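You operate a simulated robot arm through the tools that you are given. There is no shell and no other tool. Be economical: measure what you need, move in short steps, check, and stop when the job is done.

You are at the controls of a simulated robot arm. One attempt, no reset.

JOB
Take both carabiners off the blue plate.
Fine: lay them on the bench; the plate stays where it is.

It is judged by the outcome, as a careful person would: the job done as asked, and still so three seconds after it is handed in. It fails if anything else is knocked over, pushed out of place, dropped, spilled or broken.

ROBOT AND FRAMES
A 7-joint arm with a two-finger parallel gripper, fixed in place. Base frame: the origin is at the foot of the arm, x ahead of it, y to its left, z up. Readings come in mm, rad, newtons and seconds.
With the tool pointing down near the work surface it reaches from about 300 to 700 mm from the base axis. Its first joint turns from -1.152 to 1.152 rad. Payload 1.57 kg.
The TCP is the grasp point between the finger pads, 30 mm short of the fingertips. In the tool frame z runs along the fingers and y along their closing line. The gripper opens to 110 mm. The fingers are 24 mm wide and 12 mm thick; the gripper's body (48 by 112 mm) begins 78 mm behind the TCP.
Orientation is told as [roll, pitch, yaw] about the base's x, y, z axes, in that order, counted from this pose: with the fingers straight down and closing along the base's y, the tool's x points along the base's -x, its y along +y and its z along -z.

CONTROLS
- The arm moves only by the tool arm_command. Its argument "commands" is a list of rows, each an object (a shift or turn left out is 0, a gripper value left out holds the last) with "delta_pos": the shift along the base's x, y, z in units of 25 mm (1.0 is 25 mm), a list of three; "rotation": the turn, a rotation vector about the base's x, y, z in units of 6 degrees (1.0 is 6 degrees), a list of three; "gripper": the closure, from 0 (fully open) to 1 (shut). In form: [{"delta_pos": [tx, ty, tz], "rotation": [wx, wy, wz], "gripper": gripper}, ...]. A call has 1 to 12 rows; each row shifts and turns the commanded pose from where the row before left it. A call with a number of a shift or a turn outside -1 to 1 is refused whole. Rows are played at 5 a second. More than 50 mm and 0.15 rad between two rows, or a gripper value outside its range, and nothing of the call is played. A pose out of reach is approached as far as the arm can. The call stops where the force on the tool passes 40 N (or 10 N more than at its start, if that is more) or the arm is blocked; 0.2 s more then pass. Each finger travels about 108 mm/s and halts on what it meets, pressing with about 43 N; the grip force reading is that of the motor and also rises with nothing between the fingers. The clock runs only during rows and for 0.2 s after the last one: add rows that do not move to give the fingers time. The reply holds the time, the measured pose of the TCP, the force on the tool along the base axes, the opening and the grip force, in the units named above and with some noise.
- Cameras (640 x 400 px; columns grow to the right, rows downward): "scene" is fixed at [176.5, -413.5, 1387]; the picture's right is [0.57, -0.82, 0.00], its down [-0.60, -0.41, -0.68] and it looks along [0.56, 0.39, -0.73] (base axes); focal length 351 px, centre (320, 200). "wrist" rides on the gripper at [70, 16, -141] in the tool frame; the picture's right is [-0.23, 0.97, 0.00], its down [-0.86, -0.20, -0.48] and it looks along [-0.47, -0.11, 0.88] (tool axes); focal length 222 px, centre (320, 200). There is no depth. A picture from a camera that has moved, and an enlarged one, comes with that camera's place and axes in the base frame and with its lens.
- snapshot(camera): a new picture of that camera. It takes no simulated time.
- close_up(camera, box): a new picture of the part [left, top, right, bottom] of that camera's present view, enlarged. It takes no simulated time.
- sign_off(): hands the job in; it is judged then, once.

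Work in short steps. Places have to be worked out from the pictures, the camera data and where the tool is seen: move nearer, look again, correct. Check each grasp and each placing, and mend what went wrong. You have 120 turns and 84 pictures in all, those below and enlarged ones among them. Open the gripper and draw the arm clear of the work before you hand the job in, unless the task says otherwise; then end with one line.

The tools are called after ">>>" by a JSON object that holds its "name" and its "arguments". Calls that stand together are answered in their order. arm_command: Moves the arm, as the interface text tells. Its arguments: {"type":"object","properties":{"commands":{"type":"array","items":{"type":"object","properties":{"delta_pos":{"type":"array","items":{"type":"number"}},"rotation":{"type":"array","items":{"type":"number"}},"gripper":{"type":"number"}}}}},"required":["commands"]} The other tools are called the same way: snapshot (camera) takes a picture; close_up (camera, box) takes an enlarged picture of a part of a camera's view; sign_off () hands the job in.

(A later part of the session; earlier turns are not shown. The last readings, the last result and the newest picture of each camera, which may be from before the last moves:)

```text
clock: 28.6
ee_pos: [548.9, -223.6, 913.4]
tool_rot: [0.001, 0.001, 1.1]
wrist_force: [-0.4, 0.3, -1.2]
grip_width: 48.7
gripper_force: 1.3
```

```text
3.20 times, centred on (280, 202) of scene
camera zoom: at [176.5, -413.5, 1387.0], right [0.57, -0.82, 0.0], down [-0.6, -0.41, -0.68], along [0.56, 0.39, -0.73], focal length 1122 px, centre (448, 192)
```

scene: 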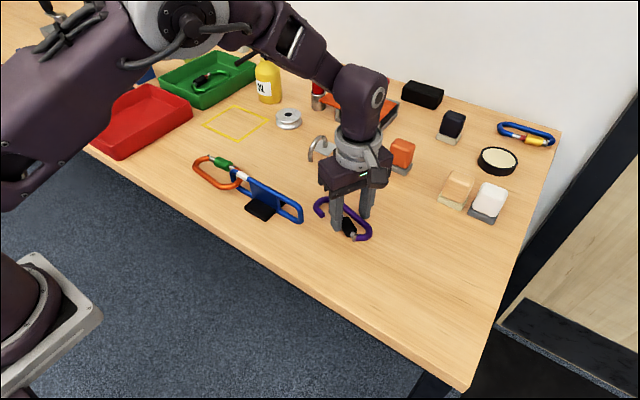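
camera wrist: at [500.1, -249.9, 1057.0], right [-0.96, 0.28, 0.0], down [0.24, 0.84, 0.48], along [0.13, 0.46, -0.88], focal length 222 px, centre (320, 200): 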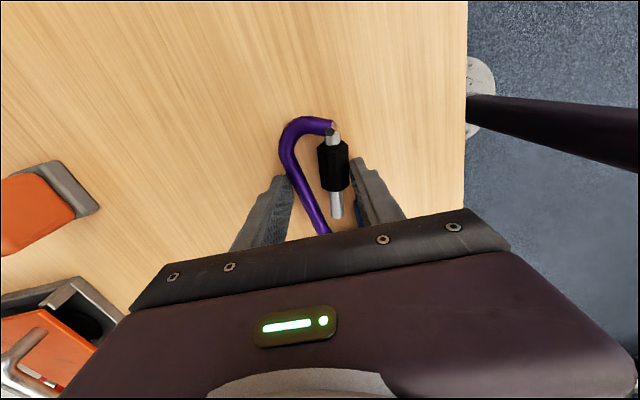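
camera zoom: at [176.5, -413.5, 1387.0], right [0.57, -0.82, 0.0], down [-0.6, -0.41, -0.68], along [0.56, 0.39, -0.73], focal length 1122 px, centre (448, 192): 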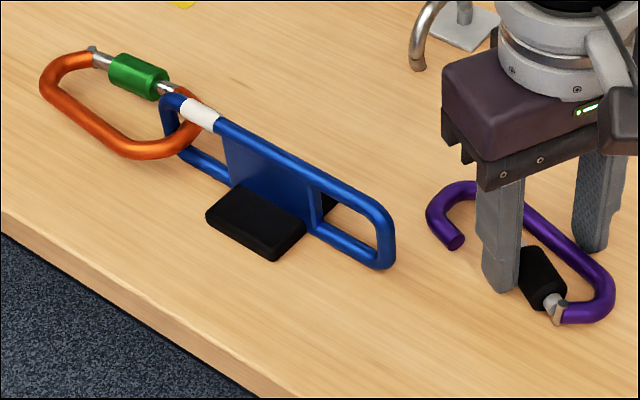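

Purple is off the plate, and the plate is essentially where it was. I'll lower to the bench, open, and rise.

>>> {"name": "arm_command", "arguments": {"commands": [{"delta_pos": [0, 0, -0.06]}, {"gripper": 0.5}, {"gripper": 0.42}, {"gripper": 0.3}, {"gripper": 0.0}, {}, {}]}}

>>> {"name": "arm_command", "arguments": {"commands": [{"delta_pos": [0, 0, 1]}, {"delta_pos": [0, 0, 1]}, {"delta_pos": [0, 0, 1]}, {"delta_pos": [0, 0, 1]}, {}]}}

>>> {"name": "close_up", "arguments": {"camera": "scene", "box": [190, 120, 390, 255]}}

```text
clock: 30.2
ee_pos: [549.9, -223.3, 912.9]
tool_rot: [0.0, 0.003, 1.099]
wrist_force: [-0.1, 0.5, -0.7]
grip_width: 110.1
gripper_force: 0.0
```

```text
clock: 31.4
ee_pos: [549.9, -224.9, 1012.6]
tool_rot: [0.001, 0.003, 1.099]
wrist_force: [-0.1, -0.3, 0.2]
grip_width: 110.1
gripper_force: 0.1
```

```text
2.96 times, centred on (290, 188) of scene
camera zoom: at [176.5, -413.5, 1387.0], right [0.57, -0.82, 0.0], down [-0.6, -0.41, -0.68], along [0.56, 0.39, -0.73], focal length 1039 px, centre (409, 237)
```

zoom: 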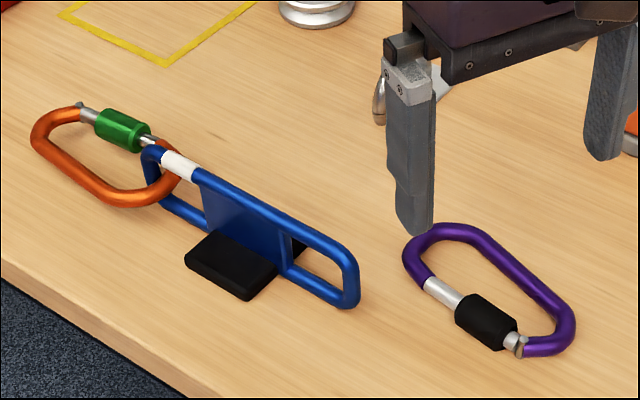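

Purple rests free on the bench with its gate closed. Orange is the same arrangement turned 180° (gate on the +x side). I'll move over to it at height with yaw ≈81° and look.

>>> {"name": "arm_command", "arguments": {"commands": [{"delta_pos": [-0.2, 1, 0.2], "rotation": [0, 0, 1]}, {"delta_pos": [-0.2, 1, 0.2], "rotation": [0, 0, 1]}, {"delta_pos": [-0.2, 1, 0.2], "rotation": [0, 0, 1]}, {"delta_pos": [-0.2, 1, 0.2]}, {"delta_pos": [-0.2, 1, 0.2]}, {"delta_pos": [-0.2, 1, 0]}, {"delta_pos": [-0.2, 1, 0]}, {"delta_pos": [-0.2, 1, 0]}, {"delta_pos": [-0.2, 1, 0]}, {"delta_pos": [-0.2, 1, 0]}, {"delta_pos": [0, 1, 0]}, {}]}}

>>> {"name": "snapshot", "arguments": {"camera": "wrist"}}

```text
clock: 34.0
ee_pos: [499.5, 50.5, 1038.3]
tool_rot: [0.0, -0.001, 1.413]
wrist_force: [-0.6, 0.0, -0.6]
grip_width: 109.9
gripper_force: 0.1
```

```text
36 pictures are left
camera wrist: at [472.1, -16.0, 1178.0], right [-0.93, 0.38, 0.0], down [0.33, 0.81, 0.48], along [0.18, 0.44, -0.88], focal length 222 px, centre (320, 200)
```

wrist: 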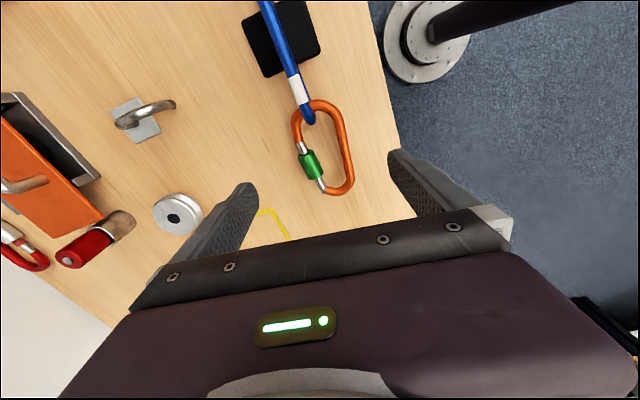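

>>> {"name": "close_up", "arguments": {"camera": "wrist", "box": [250, 60, 400, 210]}}

>>> {"name": "close_up", "arguments": {"camera": "scene", "box": [185, 140, 275, 210]}}

```text
2.67 times, centred on (325, 135) of wrist
camera zoom: at [472.1, -16.0, 1178.0], right [-0.93, 0.38, 0.0], down [0.33, 0.81, 0.48], along [0.18, 0.44, -0.88], focal length 592 px, centre (307, 373)
```

zoom: 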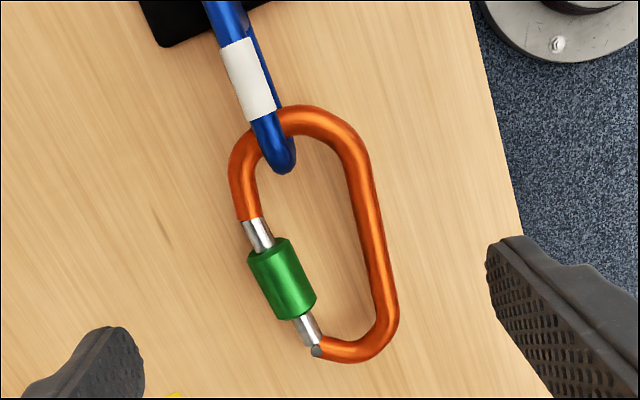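

```text
5.71 times, centred on (230, 175) of scene
camera zoom: at [176.5, -413.5, 1387.0], right [0.57, -0.82, 0.0], down [-0.6, -0.41, -0.68], along [0.56, 0.39, -0.73], focal length 2003 px, centre (834, 343)
```

zoom: 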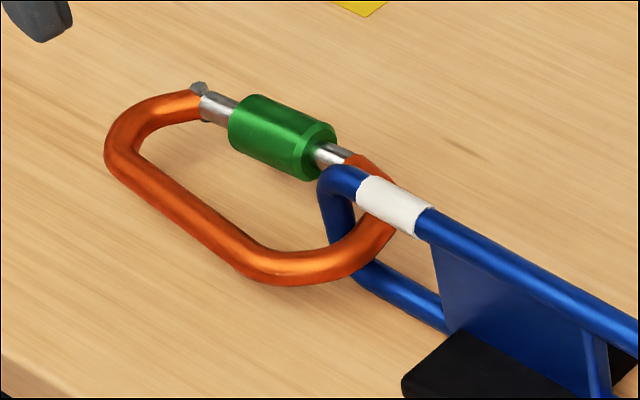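

Orange: gate at x≈522 from nose y≈38 to hinge y≈114, spine x≈466–475, sleeve y≈54–92. I'll straddle it at TCP (498, 75) and lower to z≈913, just above bench contact.

>>> {"name": "arm_command", "arguments": {"commands": [{"delta_pos": [-0.06, 1, 0], "rotation": [0, 0, 0.2]}, {"delta_pos": [0, 0, -1]}, {"delta_pos": [0, 0, -1]}, {"delta_pos": [0, 0, -1]}, {"delta_pos": [0, 0, -1]}, {"delta_pos": [0, 0, -0.9]}, {}, {}]}}

>>> {"name": "close_up", "arguments": {"camera": "scene", "box": [165, 130, 285, 215]}}

>>> {"name": "snapshot", "arguments": {"camera": "wrist"}}

```text
clock: 35.8
ee_pos: [497.1, 76.8, 915.3]
tool_rot: [0.0, 0.001, 1.435]
wrist_force: [-0.4, 0.1, -0.3]
grip_width: 110.0
gripper_force: 0.0
```

```text
4.71 times, centred on (225, 172) of scene
camera zoom: at [176.5, -413.5, 1387.0], right [0.57, -0.82, 0.0], down [-0.6, -0.41, -0.68], along [0.56, 0.39, -0.73], focal length 1650 px, centre (767, 329)
```

zoom: 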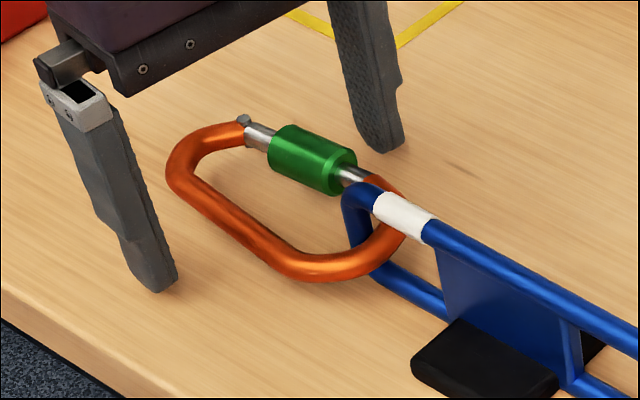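

```text
32 pictures are left
camera wrist: at [472.0, 9.2, 1055.5], right [-0.93, 0.36, 0.0], down [0.31, 0.82, 0.48], along [0.17, 0.45, -0.88], focal length 222 px, centre (320, 200)
```

wrist: 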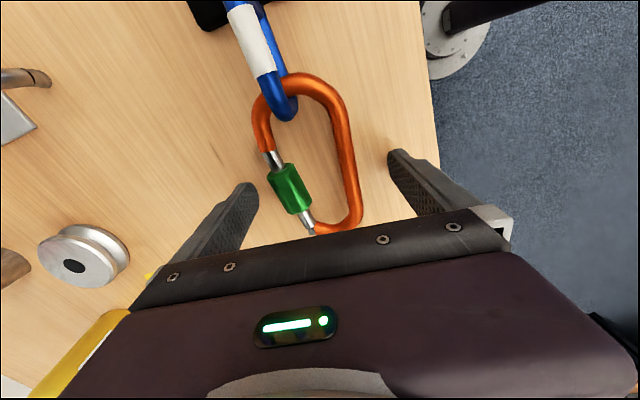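

Straddling nicely, and the wrist camera sees the nose region. I'll lower 2.5 mm and close in stages.

>>> {"name": "arm_command", "arguments": {"commands": [{"delta_pos": [0, 0, -0.09]}, {"gripper": 0.3}, {"gripper": 0.38}, {"gripper": 0.44}, {"gripper": 0.5}, {}, {}]}}

>>> {"name": "close_up", "arguments": {"camera": "wrist", "box": [230, 60, 400, 240]}}

```text
clock: 37.4
ee_pos: [498.3, 76.2, 914.3]
tool_rot: [0.001, 0.001, 1.434]
wrist_force: [1.8, 0.5, 0.6]
grip_width: 64.1
gripper_force: 24.1
```

```text
2.22 times, centred on (315, 150) of wrist
camera zoom: at [472.6, 9.4, 1053.5], right [-0.93, 0.36, 0.0], down [0.31, 0.82, 0.48], along [0.17, 0.45, -0.88], focal length 494 px, centre (331, 311)
```

zoom: 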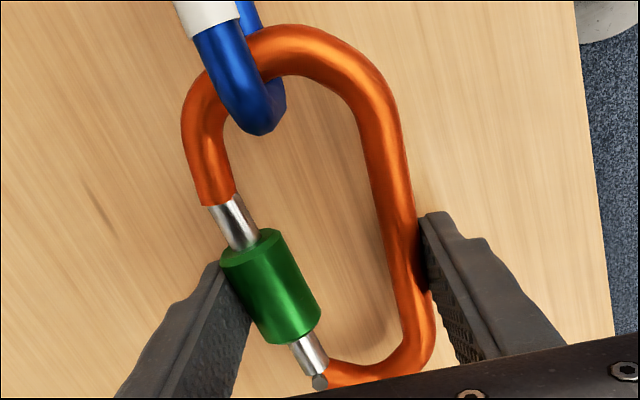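

At 64 mm it resists with 24 N and the gate seems barely moved. I'll squeeze harder in steps to see whether it opens.

>>> {"name": "arm_command", "arguments": {"commands": [{"gripper": 0.58}, {"gripper": 0.66}, {}, {}]}}

>>> {"name": "close_up", "arguments": {"camera": "wrist", "box": [230, 60, 400, 240]}}

```text
clock: 38.4
ee_pos: [498.0, 75.7, 911.5]
tool_rot: [0.0, 0.002, 1.435]
wrist_force: [1.4, 0.0, 0.8]
grip_width: 63.9
gripper_force: 23.8
```

```text
2.22 times, centred on (315, 150) of wrist
camera zoom: at [472.6, 9.4, 1053.5], right [-0.93, 0.36, 0.0], down [0.31, 0.82, 0.48], along [0.17, 0.45, -0.88], focal length 494 px, centre (331, 311)
```

zoom: 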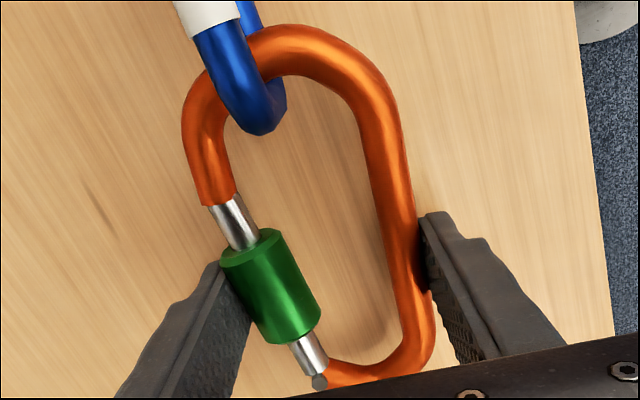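

The orange gate is locked: its green sleeve sits mid-gate, nearer the nose than purple's did. I'll release, then grip just the sleeve (one finger inside the loop) to slide it towards the hinge.

>>> {"name": "arm_command", "arguments": {"commands": [{"gripper": 0.4}, {"gripper": 0.2}, {}, {"delta_pos": [0, 0, 1]}, {"delta_pos": [0, 0, 1]}, {"delta_pos": [0.5, 0, 0.4], "rotation": [0, 0, 0.8]}, {"delta_pos": [0.44, -0.1, 0], "rotation": [0, 0, 0.8], "gripper": 0.6}, {}, {}]}}

>>> {"name": "snapshot", "arguments": {"camera": "wrist"}}

>>> {"name": "close_up", "arguments": {"camera": "scene", "box": [165, 120, 285, 205]}}

```text
clock: 40.4
ee_pos: [521.0, 74.2, 974.0]
tool_rot: [0.001, 0.001, 1.604]
wrist_force: [0.0, 0.1, -0.1]
grip_width: 44.2
gripper_force: 0.0
```

```text
29 pictures are left
camera wrist: at [507.3, 3.6, 1114.0], right [-0.98, 0.2, 0.0], down [0.17, 0.86, 0.48], along [0.09, 0.47, -0.88], focal length 222 px, centre (320, 200)
```

wrist: 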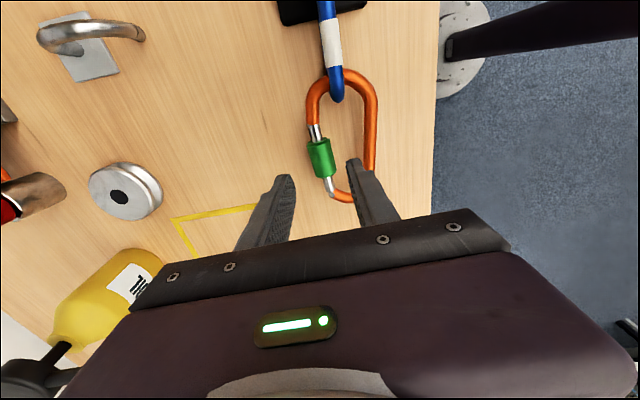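

```text
4.71 times, centred on (225, 162) of scene
camera zoom: at [176.5, -413.5, 1387.0], right [0.57, -0.82, 0.0], down [-0.6, -0.41, -0.68], along [0.56, 0.39, -0.73], focal length 1650 px, centre (767, 376)
```

zoom: 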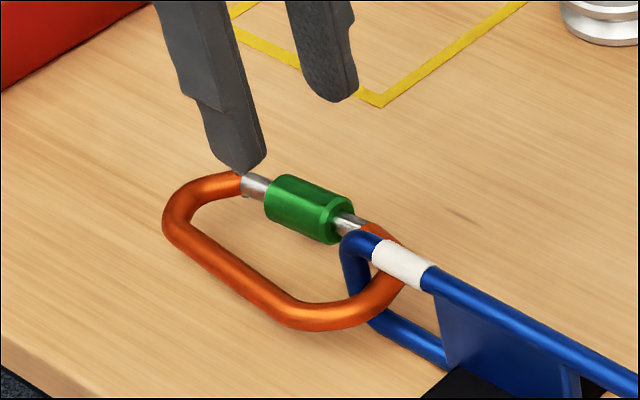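

Sleeve centre is at about (520, 73), between the fingers. Lowering to z≈913 and closing on the sleeve gently.

>>> {"name": "arm_command", "arguments": {"commands": [{"delta_pos": [0, 0, -0.8], "rotation": [0, 0, 0.3]}, {"delta_pos": [0, 0, -0.8]}, {"delta_pos": [0, 0, -0.8]}, {}, {"gripper": 0.72}, {"gripper": 0.82}, {}]}}

>>> {"name": "close_up", "arguments": {"camera": "wrist", "box": [240, 60, 420, 240]}}

```text
clock: 42.0
ee_pos: [522.0, 73.8, 911.8]
tool_rot: [0.0, 0.0, 1.634]
wrist_force: [-0.6, 1.4, -1.7]
grip_width: 21.1
gripper_force: 24.4
```

```text
2.22 times, centred on (330, 150) of wrist
camera zoom: at [510.4, 2.9, 1053.3], right [-0.99, 0.17, 0.0], down [0.15, 0.87, 0.48], along [0.08, 0.47, -0.88], focal length 494 px, centre (298, 311)
```

zoom: 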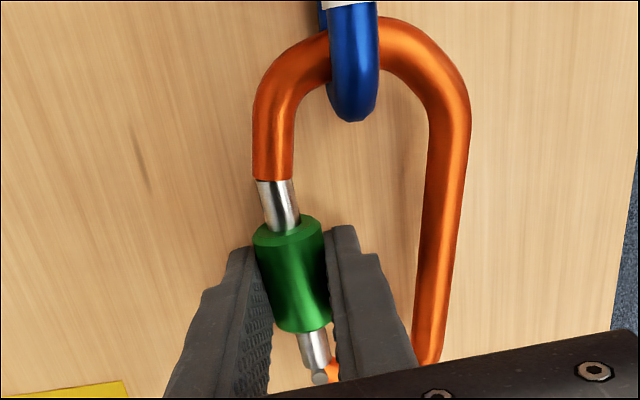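

Sleeve is gripped (21 mm). I'll draw it towards the hinge (+y) a few mm and compare the silver lengths.

>>> {"name": "arm_command", "arguments": {"commands": [{"delta_pos": [-0.01, 0.12, 0]}, {"delta_pos": [-0.01, 0.12, 0]}, {}]}}

>>> {"name": "close_up", "arguments": {"camera": "wrist", "box": [240, 60, 420, 240]}}

```text
clock: 42.8
ee_pos: [520.7, 79.1, 913.5]
tool_rot: [-0.002, 0.004, 1.635]
wrist_force: [0.5, -3.8, 2.4]
grip_width: 21.4
gripper_force: 24.1
```

```text
2.22 times, centred on (330, 150) of wrist
camera zoom: at [509.4, 8.5, 1053.4], right [-0.99, 0.17, 0.0], down [0.15, 0.87, 0.48], along [0.08, 0.47, -0.88], focal length 494 px, centre (298, 311)
```

zoom: 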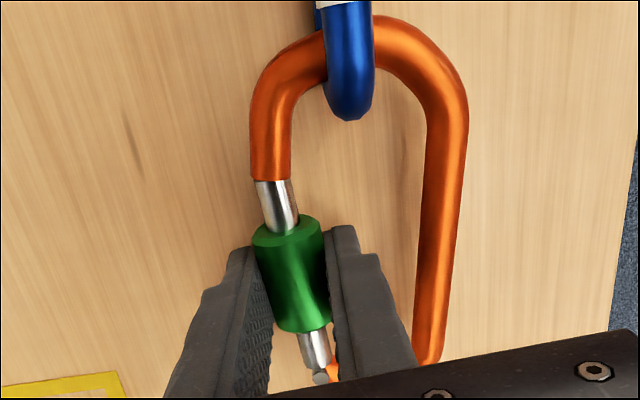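

The whole carabiner dragged instead, and the plate may have followed a few mm, so plain pulling is wrong. I'll return, release, and check the plate. Then I'll squeeze along y, with one finger on the sleeve's nose-side face inside the loop and the other on the outer hinge end, so the forces stay internal.

>>> {"name": "arm_command", "arguments": {"commands": [{"delta_pos": [0, -0.12, 0]}, {"delta_pos": [0, -0.12, 0]}, {"gripper": 0.7}, {"gripper": 0.6}, {}, {"delta_pos": [0, 0, 1]}, {"delta_pos": [0, 0, 1]}, {"delta_pos": [0, 0, 1]}, {"rotation": [0, 0, -1]}, {"rotation": [0, 0, -1]}, {"rotation": [0, 0, -1]}]}}

>>> {"name": "arm_command", "arguments": {"commands": [{"rotation": [0, 0, -1]}, {"rotation": [0, 0, -1]}, {"rotation": [0, 0, -1]}, {"rotation": [0, 0, -1]}, {"rotation": [0, 0, -1]}, {"rotation": [0, 0, -1]}, {"rotation": [0, 0, -1], "gripper": 0.0}, {"rotation": [0, 0, -1], "delta_pos": [-0.4, 0.3, 0]}, {"rotation": [0, 0, -1], "delta_pos": [-0.4, 0.3, 0]}, {"rotation": [0, 0, -1]}, {"rotation": [0, 0, -1]}, {"rotation": [0, 0, -0.5]}]}}

>>> {"name": "snapshot", "arguments": {"camera": "wrist"}}

>>> {"name": "close_up", "arguments": {"camera": "scene", "box": [190, 140, 370, 265]}}

```text
clock: 45.2
ee_pos: [520.7, 72.9, 987.2]
tool_rot: [0.001, 0.003, 1.319]
wrist_force: [-0.5, 0.0, -0.5]
grip_width: 44.0
gripper_force: 0.0
```

```text
clock: 47.8
ee_pos: [500.8, 87.8, 988.7]
tool_rot: [-0.001, 0.003, 0.113]
wrist_force: [-0.9, 0.2, 0.3]
grip_width: 109.9
gripper_force: 0.0
```

```text
25 pictures are left
camera wrist: at [429.6, 96.9, 1128.2], right [0.11, 0.99, 0.0], down [0.87, -0.1, 0.48], along [0.47, -0.05, -0.88], focal length 222 px, centre (320, 200)
```

wrist: 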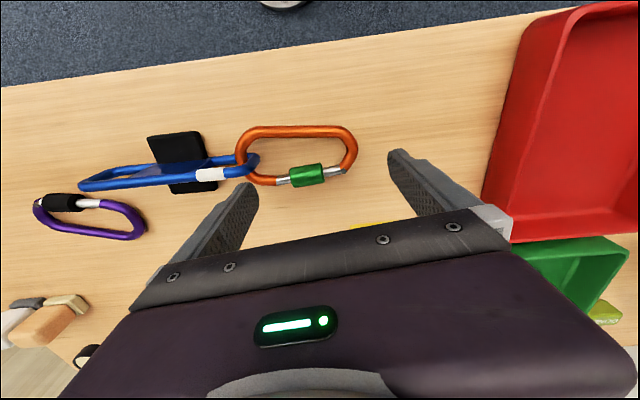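

```text
3.20 times, centred on (280, 202) of scene
camera zoom: at [176.5, -413.5, 1387.0], right [0.57, -0.82, 0.0], down [-0.6, -0.41, -0.68], along [0.56, 0.39, -0.73], focal length 1122 px, centre (448, 192)
```

zoom: 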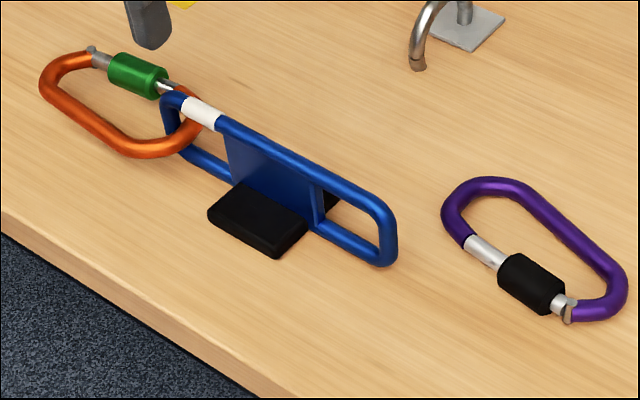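

Plate has barely moved (~3 mm). A close look at orange to place the fingers.

>>> {"name": "close_up", "arguments": {"camera": "wrist", "box": [220, 110, 380, 200]}}

```text
4.00 times, centred on (300, 155) of wrist
camera zoom: at [429.6, 96.9, 1128.2], right [0.11, 0.99, 0.0], down [0.87, -0.1, 0.48], along [0.47, -0.05, -0.88], focal length 888 px, centre (400, 380)
```

zoom: 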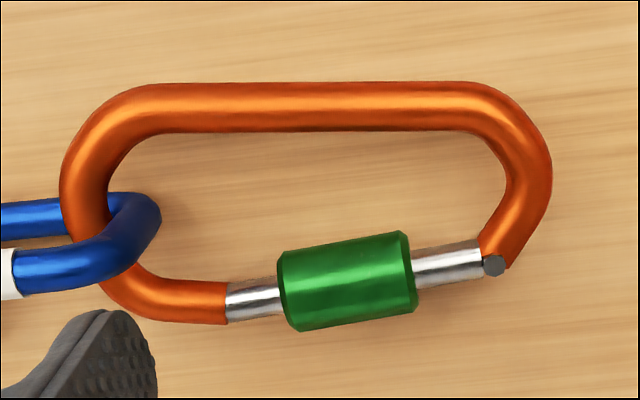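

Sleeve spans y≈54–91, hinge end's outer face y≈130. I'll set the opening to 86 mm, centre at (501.5, 92), and lower with one finger inside the loop ahead of the sleeve and the other outside the hinge end.

>>> {"name": "arm_command", "arguments": {"commands": [{"delta_pos": [0.03, 0.17, 0], "rotation": [0, 0, -0.6], "gripper": 0.218}, {}, {"delta_pos": [0, 0, -1]}, {}, {}]}}

>>> {"name": "close_up", "arguments": {"camera": "scene", "box": [165, 120, 285, 205]}}

>>> {"name": "snapshot", "arguments": {"camera": "wrist"}}

```text
clock: 49.0
ee_pos: [502.3, 92.6, 962.7]
tool_rot: [0.0, 0.0, 0.053]
wrist_force: [-0.4, 0.1, -0.2]
grip_width: 86.2
gripper_force: 0.1
```

```text
4.71 times, centred on (225, 162) of scene
camera zoom: at [176.5, -413.5, 1387.0], right [0.57, -0.82, 0.0], down [-0.6, -0.41, -0.68], along [0.56, 0.39, -0.73], focal length 1650 px, centre (767, 376)
```

zoom: 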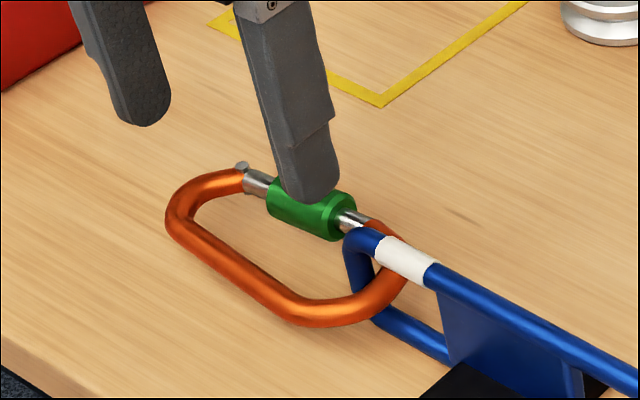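

```text
21 pictures are left
camera wrist: at [431.3, 105.3, 1103.4], right [0.18, 0.98, 0.0], down [0.86, -0.15, 0.48], along [0.47, -0.08, -0.88], focal length 222 px, centre (320, 200)
```

wrist: 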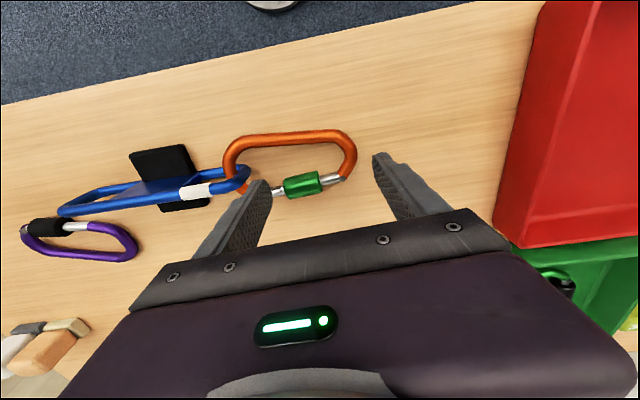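

Projection agrees with where the fingertip appears. Descending the rest in small rows.

>>> {"name": "arm_command", "arguments": {"commands": [{"delta_pos": [0, 0, -0.7]}, {"delta_pos": [0, 0, -0.6]}, {"delta_pos": [0, 0, -0.4]}, {"delta_pos": [0, 0, -0.25]}, {}]}}

>>> {"name": "close_up", "arguments": {"camera": "scene", "box": [165, 120, 285, 205]}}

```text
clock: 50.2
ee_pos: [501.2, 93.0, 915.3]
tool_rot: [-0.001, 0.002, 0.051]
wrist_force: [0.5, -0.2, -0.2]
grip_width: 86.0
gripper_force: 0.1
```

```text
4.71 times, centred on (225, 162) of scene
camera zoom: at [176.5, -413.5, 1387.0], right [0.57, -0.82, 0.0], down [-0.6, -0.41, -0.68], along [0.56, 0.39, -0.73], focal length 1650 px, centre (767, 376)
```

zoom: 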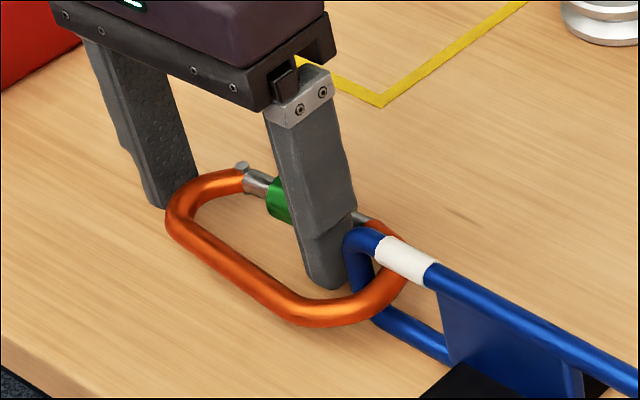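

Fingers are placed without contact. Now squeeze along y in stages; contact is expected near 76 mm.

>>> {"name": "arm_command", "arguments": {"commands": [{"gripper": 0.3}, {"gripper": 0.34}, {"gripper": 0.38}, {}, {}]}}

>>> {"name": "close_up", "arguments": {"camera": "wrist", "box": [220, 110, 400, 220]}}

```text
clock: 51.4
ee_pos: [501.7, 92.0, 914.8]
tool_rot: [-0.001, 0.002, 0.052]
wrist_force: [0.0, 1.6, 1.1]
grip_width: 70.0
gripper_force: 0.8
```

```text
3.56 times, centred on (310, 165) of wrist
camera zoom: at [431.2, 104.8, 1055.1], right [0.18, 0.98, 0.0], down [0.86, -0.15, 0.48], along [0.47, -0.08, -0.88], focal length 790 px, centre (356, 324)
```

zoom: 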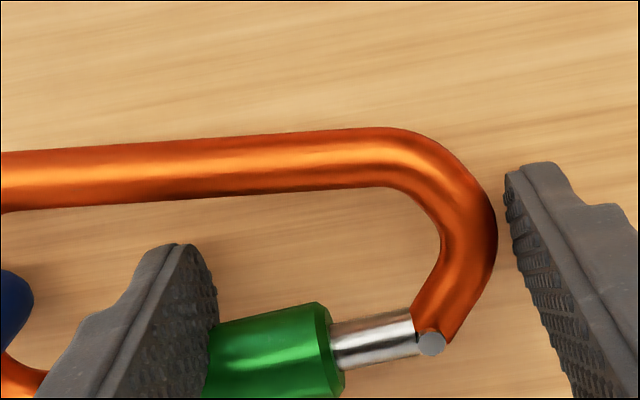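

Contact with the sleeve on one side and nearly the hinge end on the other; continue.

>>> {"name": "arm_command", "arguments": {"commands": [{"gripper": 0.41}, {"gripper": 0.44}, {"gripper": 0.48}, {}, {}]}}

>>> {"name": "close_up", "arguments": {"camera": "wrist", "box": [220, 110, 400, 220]}}

```text
clock: 52.6
ee_pos: [502.1, 91.1, 914.5]
tool_rot: [0.001, 0.002, 0.052]
wrist_force: [-1.7, 1.5, -0.4]
grip_width: 67.3
gripper_force: 24.0
```

```text
3.56 times, centred on (310, 165) of wrist
camera zoom: at [431.2, 104.7, 1055.1], right [0.18, 0.98, 0.0], down [0.86, -0.15, 0.48], along [0.47, -0.08, -0.88], focal length 790 px, centre (356, 324)
```

zoom: 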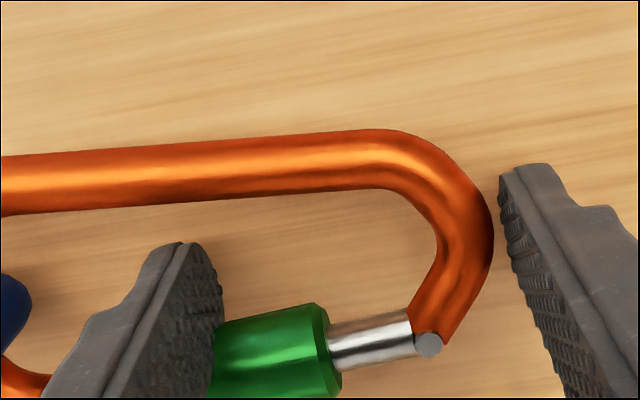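

It holds firm: the sleeve doesn't slide axially, so it's a screw sleeve. I'll release, go back to gripping the sleeve across x, and try twisting it about the gate axis.

>>> {"name": "arm_command", "arguments": {"commands": [{"gripper": 0.3}, {"gripper": 0.2}, {}, {"delta_pos": [0, 0, 1]}, {"delta_pos": [0, 0, 1]}, {"delta_pos": [0, 0, 1]}, {"rotation": [0, 0, 1]}, {"rotation": [0, 0, 1]}, {"rotation": [0, 0, 1]}, {"rotation": [0, 0, 1]}, {"rotation": [0, 0, 1]}, {"rotation": [0, 0, 1]}]}}

>>> {"name": "arm_command", "arguments": {"commands": [{"rotation": [0, 0, 1]}, {"rotation": [0, 0, 1]}, {"rotation": [0, 0, 1]}, {"rotation": [0, 0, 1]}, {"rotation": [0, 0, 1]}, {"rotation": [0, 0, 1]}, {"rotation": [0, 0, 1], "delta_pos": [0.4, -0.4, 0]}, {"rotation": [0, 0, 1], "delta_pos": [0.36, -0.38, 0], "gripper": 0.6}, {"rotation": [0, 0, 1]}, {}, {}]}}

>>> {"name": "close_up", "arguments": {"camera": "wrist", "box": [240, 60, 420, 240]}}

```text
clock: 55.2
ee_pos: [500.6, 91.9, 989.3]
tool_rot: [0.0, 0.001, 0.682]
wrist_force: [0.5, 0.5, 1.3]
grip_width: 88.1
gripper_force: 0.0
```

```text
clock: 57.6
ee_pos: [519.9, 72.1, 989.1]
tool_rot: [0.0, 0.002, 1.626]
wrist_force: [-1.3, 0.5, 0.4]
grip_width: 44.0
gripper_force: 0.1
```

```text
2.22 times, centred on (330, 150) of wrist
camera zoom: at [508.3, 1.5, 1129.3], right [-0.98, 0.17, 0.0], down [0.15, 0.87, 0.48], along [0.08, 0.47, -0.88], focal length 494 px, centre (298, 311)
```

zoom: 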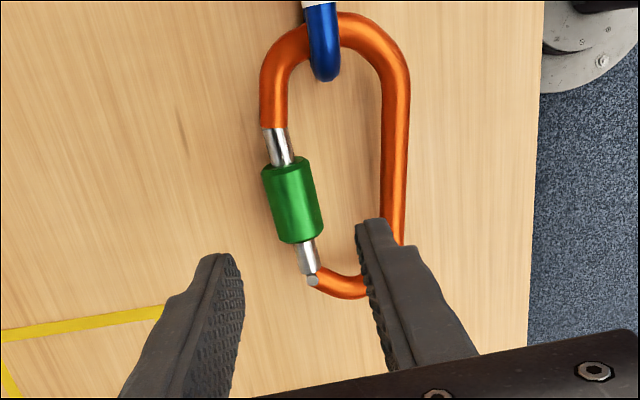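

Lower to TCP z≈917 so the tips only just pass the sleeve axis, grip it, then twist +24° about y around the sleeve axis with a small lift for clearance.

>>> {"name": "arm_command", "arguments": {"commands": [{"delta_pos": [0.04, 0, -1]}, {"delta_pos": [0, 0, -1]}, {"delta_pos": [0, 0, -0.88]}, {"gripper": 0.72}, {"gripper": 0.82}, {}, {}]}}

>>> {"name": "arm_command", "arguments": {"commands": [{"delta_pos": [0.109, 0, 0.04], "rotation": [0, 1, 0]}, {"delta_pos": [0.108, 0, 0.03], "rotation": [0, 1, 0]}, {"delta_pos": [0.106, 0, 0.02], "rotation": [0, 1, 0]}, {"delta_pos": [0.102, 0, 0.01], "rotation": [0, 1, 0]}, {}]}}

>>> {"name": "close_up", "arguments": {"camera": "wrist", "box": [240, 60, 420, 240]}}

>>> {"name": "close_up", "arguments": {"camera": "scene", "box": [165, 120, 285, 205]}}

```text
clock: 59.2
ee_pos: [518.8, 70.8, 916.0]
tool_rot: [-0.001, 0.001, 1.624]
wrist_force: [1.4, -0.3, -1.0]
grip_width: 21.3
gripper_force: 24.3
```

```text
clock: 60.4
ee_pos: [529.8, 70.2, 919.5]
tool_rot: [0.42, -0.02, 1.619]
wrist_force: [0.4, 0.0, -1.9]
grip_width: 21.2
gripper_force: 23.8
```

```text
2.22 times, centred on (330, 150) of wrist
camera zoom: at [577.5, 1.5, 1053.3], right [-0.9, 0.18, 0.4], down [0.34, 0.86, 0.37], along [-0.28, 0.47, -0.84], focal length 494 px, centre (298, 311)
```

zoom: 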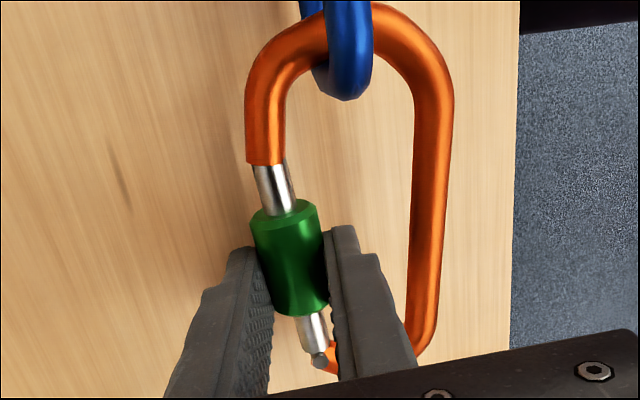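

```text
4.71 times, centred on (225, 162) of scene
camera zoom: at [176.6, -413.5, 1387.0], right [0.57, -0.82, 0.0], down [-0.6, -0.41, -0.68], along [0.56, 0.39, -0.73], focal length 1650 px, centre (767, 376)
```

zoom: 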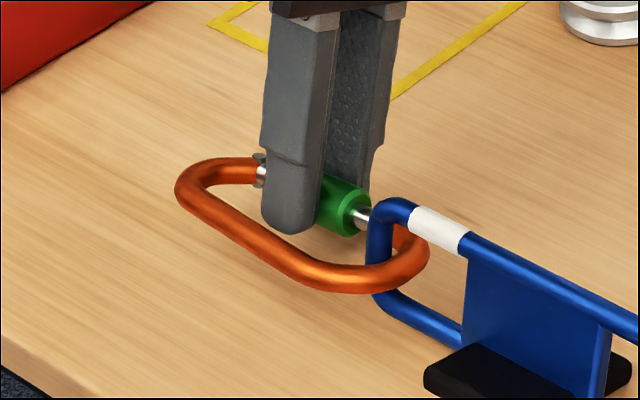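

That turn lifted the whole carabiner and tugged the plate, so I'll reverse it. Then I'll try the opposite twist, where the spine bears down on the bench and gives a reaction.

>>> {"name": "arm_command", "arguments": {"commands": [{"delta_pos": [-0.102, 0, -0.01], "rotation": [0, -1, 0]}, {"delta_pos": [-0.106, 0, -0.02], "rotation": [0, -1, 0]}, {"delta_pos": [-0.108, 0, -0.03], "rotation": [0, -1, 0]}, {"delta_pos": [-0.109, 0, -0.04], "rotation": [0, -1, 0]}, {}]}}

>>> {"name": "arm_command", "arguments": {"commands": [{"delta_pos": [-0.109, 0, 0.05], "rotation": [0, -1, 0]}, {"delta_pos": [-0.108, 0, 0.04], "rotation": [0, -1, 0]}, {"delta_pos": [-0.106, 0, 0.03], "rotation": [0, -1, 0]}, {"delta_pos": [-0.102, 0, 0.02], "rotation": [0, -1, 0]}, {}]}}

>>> {"name": "close_up", "arguments": {"camera": "wrist", "box": [240, 60, 420, 240]}}

>>> {"name": "close_up", "arguments": {"camera": "scene", "box": [165, 120, 325, 220]}}

```text
clock: 61.6
ee_pos: [522.2, 72.0, 917.4]
tool_rot: [-0.001, 0.002, 1.625]
wrist_force: [0.4, -1.5, 6.4]
grip_width: 21.3
gripper_force: 23.7
```

```text
clock: 62.8
ee_pos: [510.3, 72.5, 920.9]
tool_rot: [-0.42, 0.024, 1.62]
wrist_force: [0.0, -0.9, -2.4]
grip_width: 21.3
gripper_force: 23.9
```

```text
2.22 times, centred on (330, 150) of wrist
camera zoom: at [441.6, 3.0, 1043.5], right [-0.9, 0.18, -0.4], down [-0.05, 0.86, 0.5], along [0.43, 0.47, -0.77], focal length 494 px, centre (298, 311)
```

zoom: 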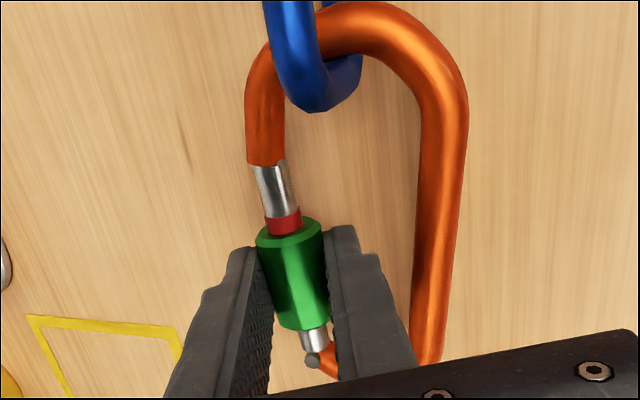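

```text
4.00 times, centred on (245, 170) of scene
camera zoom: at [176.6, -413.5, 1387.0], right [0.57, -0.82, 0.0], down [-0.6, -0.41, -0.68], along [0.56, 0.39, -0.73], focal length 1402 px, centre (620, 320)
```

zoom: 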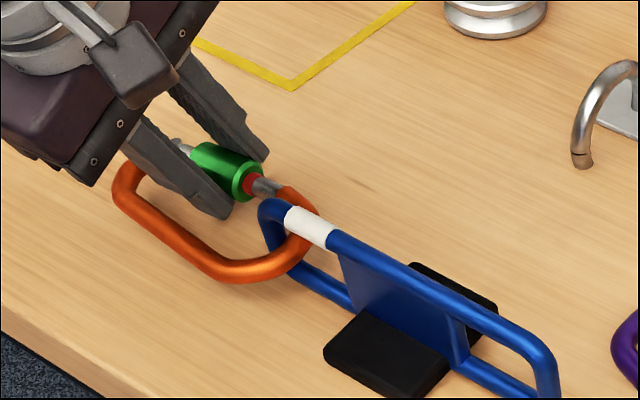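

The sleeve is unscrewing: it moved towards the hinge and a red band is now exposed. I'll continue the same twist another 18°, following it slightly in +y.

>>> {"name": "arm_command", "arguments": {"commands": [{"delta_pos": [-0.095, 0.04, 0.01], "rotation": [0, -1, 0]}, {"delta_pos": [-0.09, 0.04, 0.01], "rotation": [0, -1, 0]}, {"delta_pos": [-0.085, 0.04, 0.01], "rotation": [0, -1, 0]}, {}]}}

>>> {"name": "close_up", "arguments": {"camera": "wrist", "box": [240, 60, 420, 240]}}

```text
clock: 63.8
ee_pos: [504.1, 74.2, 921.8]
tool_rot: [-0.733, 0.035, 1.61]
wrist_force: [0.3, -1.5, -2.2]
grip_width: 21.0
gripper_force: 24.3
```

```text
2.22 times, centred on (330, 150) of wrist
camera zoom: at [400.4, 5.6, 1017.0], right [-0.73, 0.18, -0.66], down [-0.21, 0.87, 0.46], along [0.65, 0.47, -0.6], focal length 494 px, centre (298, 311)
```

zoom: 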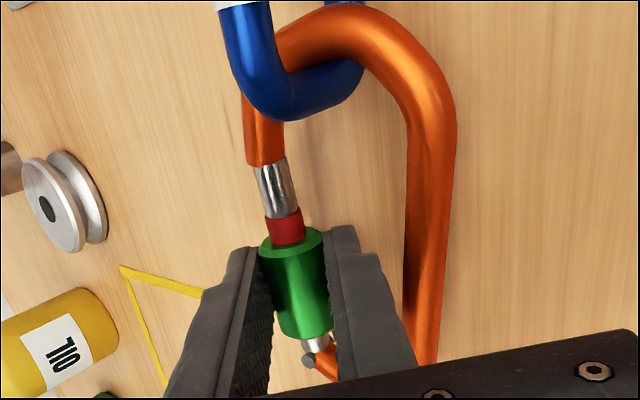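

Sleeve is now right back near the hinge with ~10 mm more of the gate exposed, like purple's. I'll open slightly and withdraw along the tilted tool axis so the sleeve isn't turned back.

>>> {"name": "arm_command", "arguments": {"commands": [{"delta_pos": [0, 0, -0.08]}, {"gripper": 0.76}, {}, {"delta_pos": [-0.33, 0, 0.37]}, {"delta_pos": [-0.67, 0, 0.74]}, {"delta_pos": [-0.67, 0, 0.74]}, {"delta_pos": [-0.67, 0, 0.74]}, {"rotation": [0, 1, 0], "gripper": 0.0}, {"rotation": [0, 1, 0]}, {"rotation": [0, 1, 0]}, {"rotation": [0, 1, 0]}]}}

>>> {"name": "arm_command", "arguments": {"commands": [{"rotation": [0, 1, 0], "delta_pos": [0.3, 0, 0.4]}, {"rotation": [0, 1, 0], "delta_pos": [0.4, 0, 0.4]}, {"rotation": [0, 1, 0], "delta_pos": [0.5, 0, 0.4]}, {"delta_pos": [0.5, 0, 0]}, {}]}}

>>> {"name": "snapshot", "arguments": {"camera": "wrist"}}

>>> {"name": "close_up", "arguments": {"camera": "scene", "box": [165, 130, 325, 230]}}

```text
clock: 66.2
ee_pos: [447.7, 82.0, 955.5]
tool_rot: [-0.387, -0.024, 1.629]
wrist_force: [1.3, 0.1, -1.1]
grip_width: 110.0
gripper_force: 0.0
out of reach, approached as far as the arm can: row 10, 11
```

```text
clock: 67.4
ee_pos: [490.5, 80.8, 985.0]
tool_rot: [-0.075, -0.04, 1.618]
wrist_force: [0.1, 0.2, 0.5]
grip_width: 110.1
gripper_force: 0.0
```

```text
11 pictures are left
camera wrist: at [467.3, 5.0, 1121.3], right [-0.98, 0.18, -0.06], down [0.12, 0.84, 0.53], along [0.15, 0.51, -0.85], focal length 222 px, centre (320, 200)
```

wrist: 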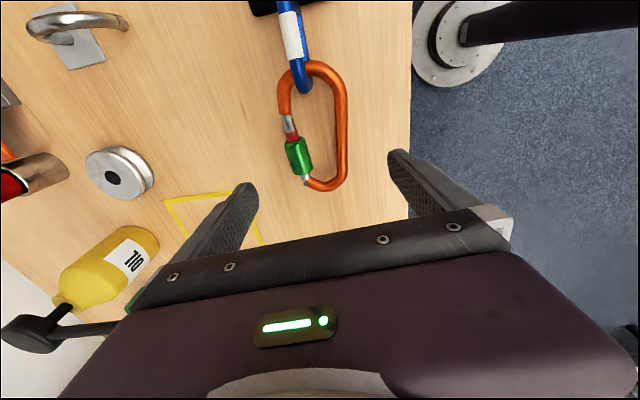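

```text
4.00 times, centred on (245, 180) of scene
camera zoom: at [176.5, -413.5, 1387.0], right [0.57, -0.82, 0.0], down [-0.6, -0.41, -0.68], along [0.56, 0.39, -0.73], focal length 1402 px, centre (620, 280)
```

zoom: 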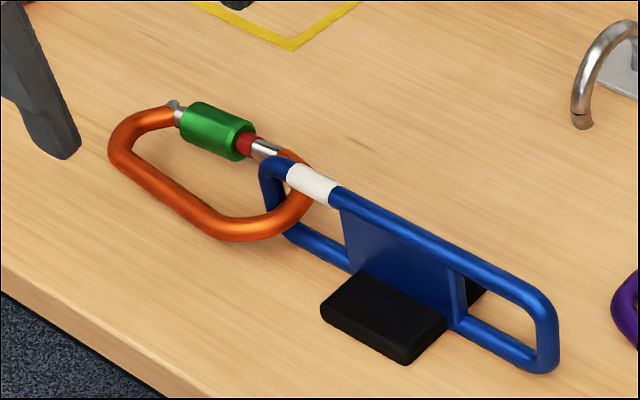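

Sleeve stays unlocked and the plate is within ~3 mm of its start. I'll straighten the tool, set yaw ≈86°, and position over (495, 80) to squeeze the gate again.

>>> {"name": "arm_command", "arguments": {"commands": [{"rotation": [-0.38, 0.72, -0.5], "delta_pos": [0.18, 0, -0.5]}, {"rotation": [0, 0, -0.63]}, {}, {}]}}

```text
clock: 68.4
ee_pos: [495.9, 81.3, 973.1]
tool_rot: [0.0, -0.002, 1.499]
wrist_force: [0.4, -0.4, -0.1]
grip_width: 109.9
gripper_force: 0.1
```

Tool is straight. Lower to z≈913 and squeeze in stages.

>>> {"name": "arm_command", "arguments": {"commands": [{"delta_pos": [0, 0, -0.9]}, {"delta_pos": [0, 0, -0.8]}, {"delta_pos": [0, -0.04, -0.7]}, {}]}}

>>> {"name": "arm_command", "arguments": {"commands": [{"gripper": 0.3}, {"gripper": 0.4}, {"gripper": 0.46}, {"gripper": 0.5}, {}, {}]}}

```text
clock: 69.4
ee_pos: [496.2, 79.9, 913.0]
tool_rot: [0.002, -0.002, 1.497]
wrist_force: [-0.4, 0.2, 0.5]
grip_width: 110.1
gripper_force: 0.1
```

```text
clock: 70.8
ee_pos: [496.3, 80.2, 912.3]
tool_rot: [0.001, 0.0, 1.498]
wrist_force: [1.2, -1.7, -1.0]
grip_width: 54.9
gripper_force: 9.8
```

The gate now yields (55 mm at 10 N). Squeeze slightly more and look.

>>> {"name": "arm_command", "arguments": {"commands": [{"gripper": 0.53}, {"gripper": 0.55}, {}, {}]}}

>>> {"name": "close_up", "arguments": {"camera": "wrist", "box": [230, 40, 410, 240]}}

```text
clock: 71.8
ee_pos: [495.7, 80.5, 911.9]
tool_rot: [0.001, -0.002, 1.497]
wrist_force: [0.5, 0.4, -0.2]
grip_width: 50.8
gripper_force: 1.1
```

```text
2.00 times, centred on (320, 140) of wrist
camera zoom: at [475.2, 12.1, 1052.9], right [-0.95, 0.3, 0.0], down [0.26, 0.84, 0.48], along [0.14, 0.46, -0.88], focal length 444 px, centre (320, 320)
```

zoom: 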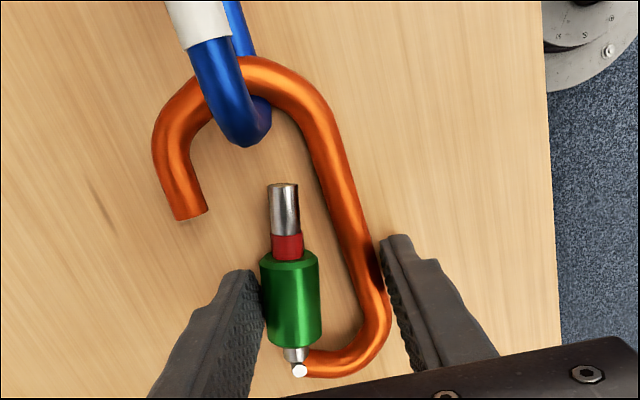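

The gate is wide open (nose tip ≈(532,40), gate tip ≈(497,41), bar ≈(502,17)). I'll lift 5 mm to clear the lower bar, then shift (-14, -21) mm to bring the bar into the mouth.

>>> {"name": "arm_command", "arguments": {"commands": [{"delta_pos": [0, 0, 0.1], "gripper": 0.56}, {"delta_pos": [0, 0, 0.1]}, {}, {"delta_pos": [-0.15, -0.25, 0]}, {"delta_pos": [-0.15, -0.25, 0]}, {}]}}

```text
clock: 73.2
ee_pos: [487.8, 68.5, 916.7]
tool_rot: [0.0, -0.002, 1.497]
wrist_force: [-0.4, -0.6, -1.8]
grip_width: 49.8
gripper_force: 24.1
```

No contact (carrying only its weight). Continue the shift.

>>> {"name": "arm_command", "arguments": {"commands": [{"delta_pos": [-0.13, -0.17, 0]}, {"delta_pos": [-0.13, -0.17, 0]}, {}]}}

>>> {"name": "close_up", "arguments": {"camera": "wrist", "box": [230, 40, 410, 240]}}

```text
clock: 74.0
ee_pos: [482.3, 60.3, 917.5]
tool_rot: [0.003, -0.002, 1.497]
wrist_force: [-0.5, -0.3, -0.6]
grip_width: 49.5
gripper_force: 24.3
```

```text
2.00 times, centred on (320, 140) of wrist
camera zoom: at [460.1, -9.4, 1058.3], right [-0.95, 0.3, 0.0], down [0.26, 0.84, 0.48], along [0.14, 0.46, -0.88], focal length 444 px, centre (320, 320)
```

zoom: 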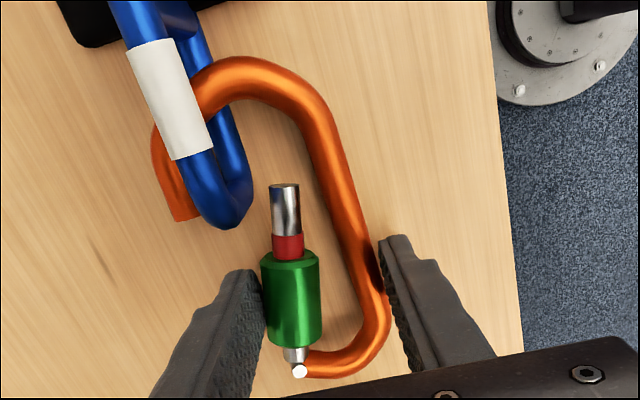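

Bar is in the mouth between nose and gate tip. Now rotate clockwise 24° about the bar.

>>> {"name": "arm_command", "arguments": {"commands": [{"delta_pos": [0.184, 0.076, 0], "rotation": [0, 0, -1]}, {"delta_pos": [0.188, 0.056, 0], "rotation": [0, 0, -1]}, {}]}}

>>> {"name": "arm_command", "arguments": {"commands": [{"delta_pos": [0.192, 0.036, 0], "rotation": [0, 0, -1]}, {"delta_pos": [0.196, 0.016, 0], "rotation": [0, 0, -1]}, {}]}}

>>> {"name": "close_up", "arguments": {"camera": "wrist", "box": [230, 40, 410, 240]}}

```text
clock: 74.8
ee_pos: [490.6, 61.8, 918.4]
tool_rot: [0.003, -0.003, 1.288]
wrist_force: [0.0, -0.4, -1.6]
grip_width: 49.6
gripper_force: 24.6
```

```text
clock: 75.6
ee_pos: [500.2, 63.5, 918.2]
tool_rot: [0.002, -0.002, 1.078]
wrist_force: [-0.1, -0.9, -1.0]
grip_width: 49.4
gripper_force: 24.5
```

```text
2.00 times, centred on (320, 140) of wrist
camera zoom: at [453.9, 9.8, 1058.4], right [-0.75, 0.66, 0.0], down [0.58, 0.66, 0.48], along [0.32, 0.36, -0.88], focal length 444 px, centre (320, 320)
```

zoom: 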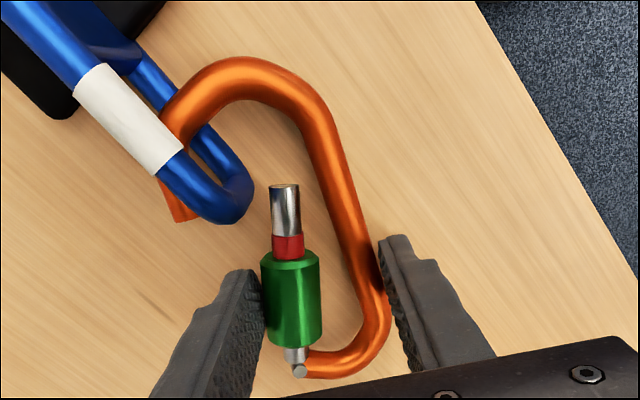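

Rotated with no contact; nose tip ≈(520, 8), bar inner edge ≈y 10. Move -y 5 mm, then -x in steps.

>>> {"name": "arm_command", "arguments": {"commands": [{"delta_pos": [0, -0.22, 0]}, {"delta_pos": [-0.16, 0, 0]}, {"delta_pos": [-0.16, 0, 0]}, {}]}}

>>> {"name": "arm_command", "arguments": {"commands": [{"delta_pos": [-0.16, 0, 0]}, {"delta_pos": [-0.16, 0, 0]}, {}]}}

>>> {"name": "close_up", "arguments": {"camera": "wrist", "box": [230, 40, 410, 240]}}

```text
clock: 76.6
ee_pos: [492.7, 58.2, 918.3]
tool_rot: [0.001, -0.002, 1.078]
wrist_force: [0.3, -1.4, -2.3]
grip_width: 49.5
gripper_force: 23.8
```

```text
clock: 77.4
ee_pos: [485.4, 58.2, 917.6]
tool_rot: [0.003, -0.001, 1.078]
wrist_force: [0.3, -1.4, -1.6]
grip_width: 49.5
gripper_force: 24.0
```

```text
2.00 times, centred on (320, 140) of wrist
camera zoom: at [437.1, 4.5, 1058.1], right [-0.75, 0.66, 0.0], down [0.58, 0.66, 0.48], along [0.32, 0.36, -0.88], focal length 444 px, centre (320, 320)
```

zoom: 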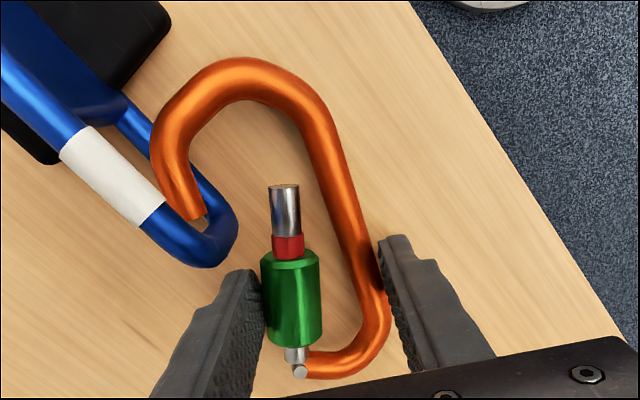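

Nose is nearly through. Two more small -x moves, watching force.

>>> {"name": "arm_command", "arguments": {"commands": [{"delta_pos": [-0.16, 0, 0]}, {"delta_pos": [-0.16, 0, 0]}, {"delta_pos": [-0.16, 0, 0]}, {}]}}

>>> {"name": "close_up", "arguments": {"camera": "wrist", "box": [230, 40, 410, 240]}}

```text
clock: 78.4
ee_pos: [472.9, 58.9, 917.7]
tool_rot: [0.002, 0.0, 1.078]
wrist_force: [-0.6, -0.5, 0.1]
grip_width: 49.8
gripper_force: 5.5
```

```text
2.00 times, centred on (320, 140) of wrist
camera zoom: at [425.6, 4.7, 1058.2], right [-0.75, 0.66, 0.0], down [0.58, 0.66, 0.48], along [0.31, 0.36, -0.88], focal length 444 px, centre (320, 320)
```

zoom: 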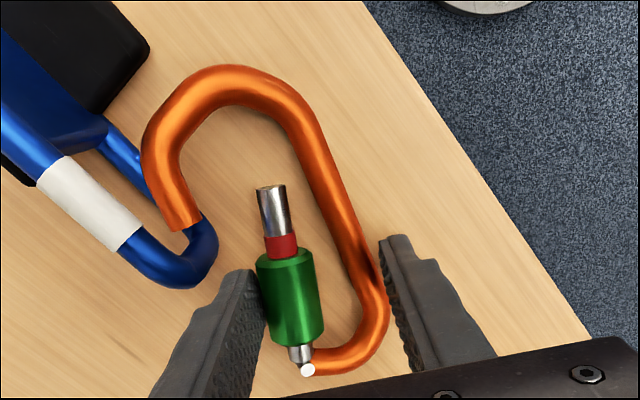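

>>> {"name": "arm_command", "arguments": {"commands": [{"delta_pos": [-0.2, 0, 0]}, {"delta_pos": [-0.2, 0, 0]}, {"delta_pos": [-0.1, 0, 0]}, {}]}}

>>> {"name": "close_up", "arguments": {"camera": "wrist", "box": [230, 40, 410, 240]}}

```text
clock: 79.4
ee_pos: [460.7, 59.0, 917.1]
tool_rot: [0.003, -0.002, 1.077]
wrist_force: [0.2, -0.3, -0.4]
grip_width: 49.6
gripper_force: 0.6
```

```text
2.00 times, centred on (320, 140) of wrist
camera zoom: at [413.3, 4.5, 1058.2], right [-0.75, 0.66, 0.0], down [0.58, 0.66, 0.48], along [0.32, 0.36, -0.88], focal length 444 px, centre (320, 320)
```

zoom: 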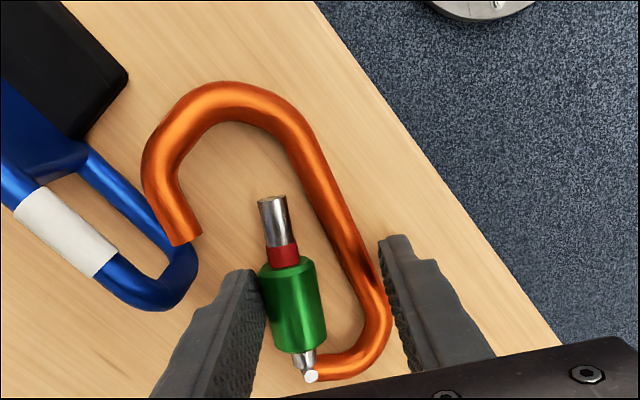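

The nose is clear of the ring on the -x side. Move slightly more -x, then +y away from the plate, lower and release.

>>> {"name": "arm_command", "arguments": {"commands": [{"delta_pos": [-0.16, 0, 0]}, {"delta_pos": [-0.1, 0.5, 0]}, {"delta_pos": [0, 0.6, 0]}, {"delta_pos": [0.1, 0.6, 0]}, {"delta_pos": [0.3, 0.6, 0]}, {"delta_pos": [0.3, 0, 0]}, {}]}}

>>> {"name": "snapshot", "arguments": {"camera": "scene"}}

```text
clock: 81.0
ee_pos: [472.5, 117.0, 916.9]
tool_rot: [0.002, -0.002, 1.078]
wrist_force: [0.0, 0.5, 0.9]
grip_width: 49.5
gripper_force: 5.7
```

```text
3 pictures are left
```

scene: 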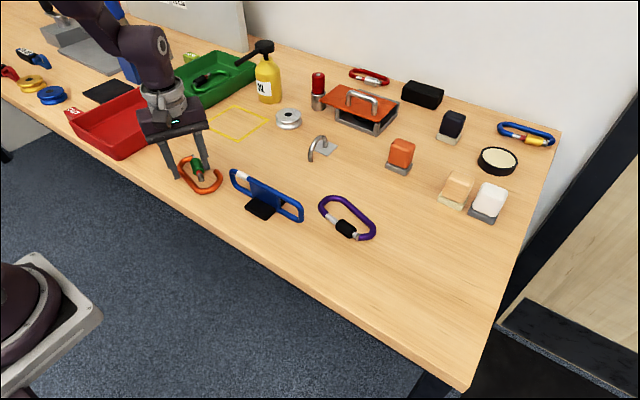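

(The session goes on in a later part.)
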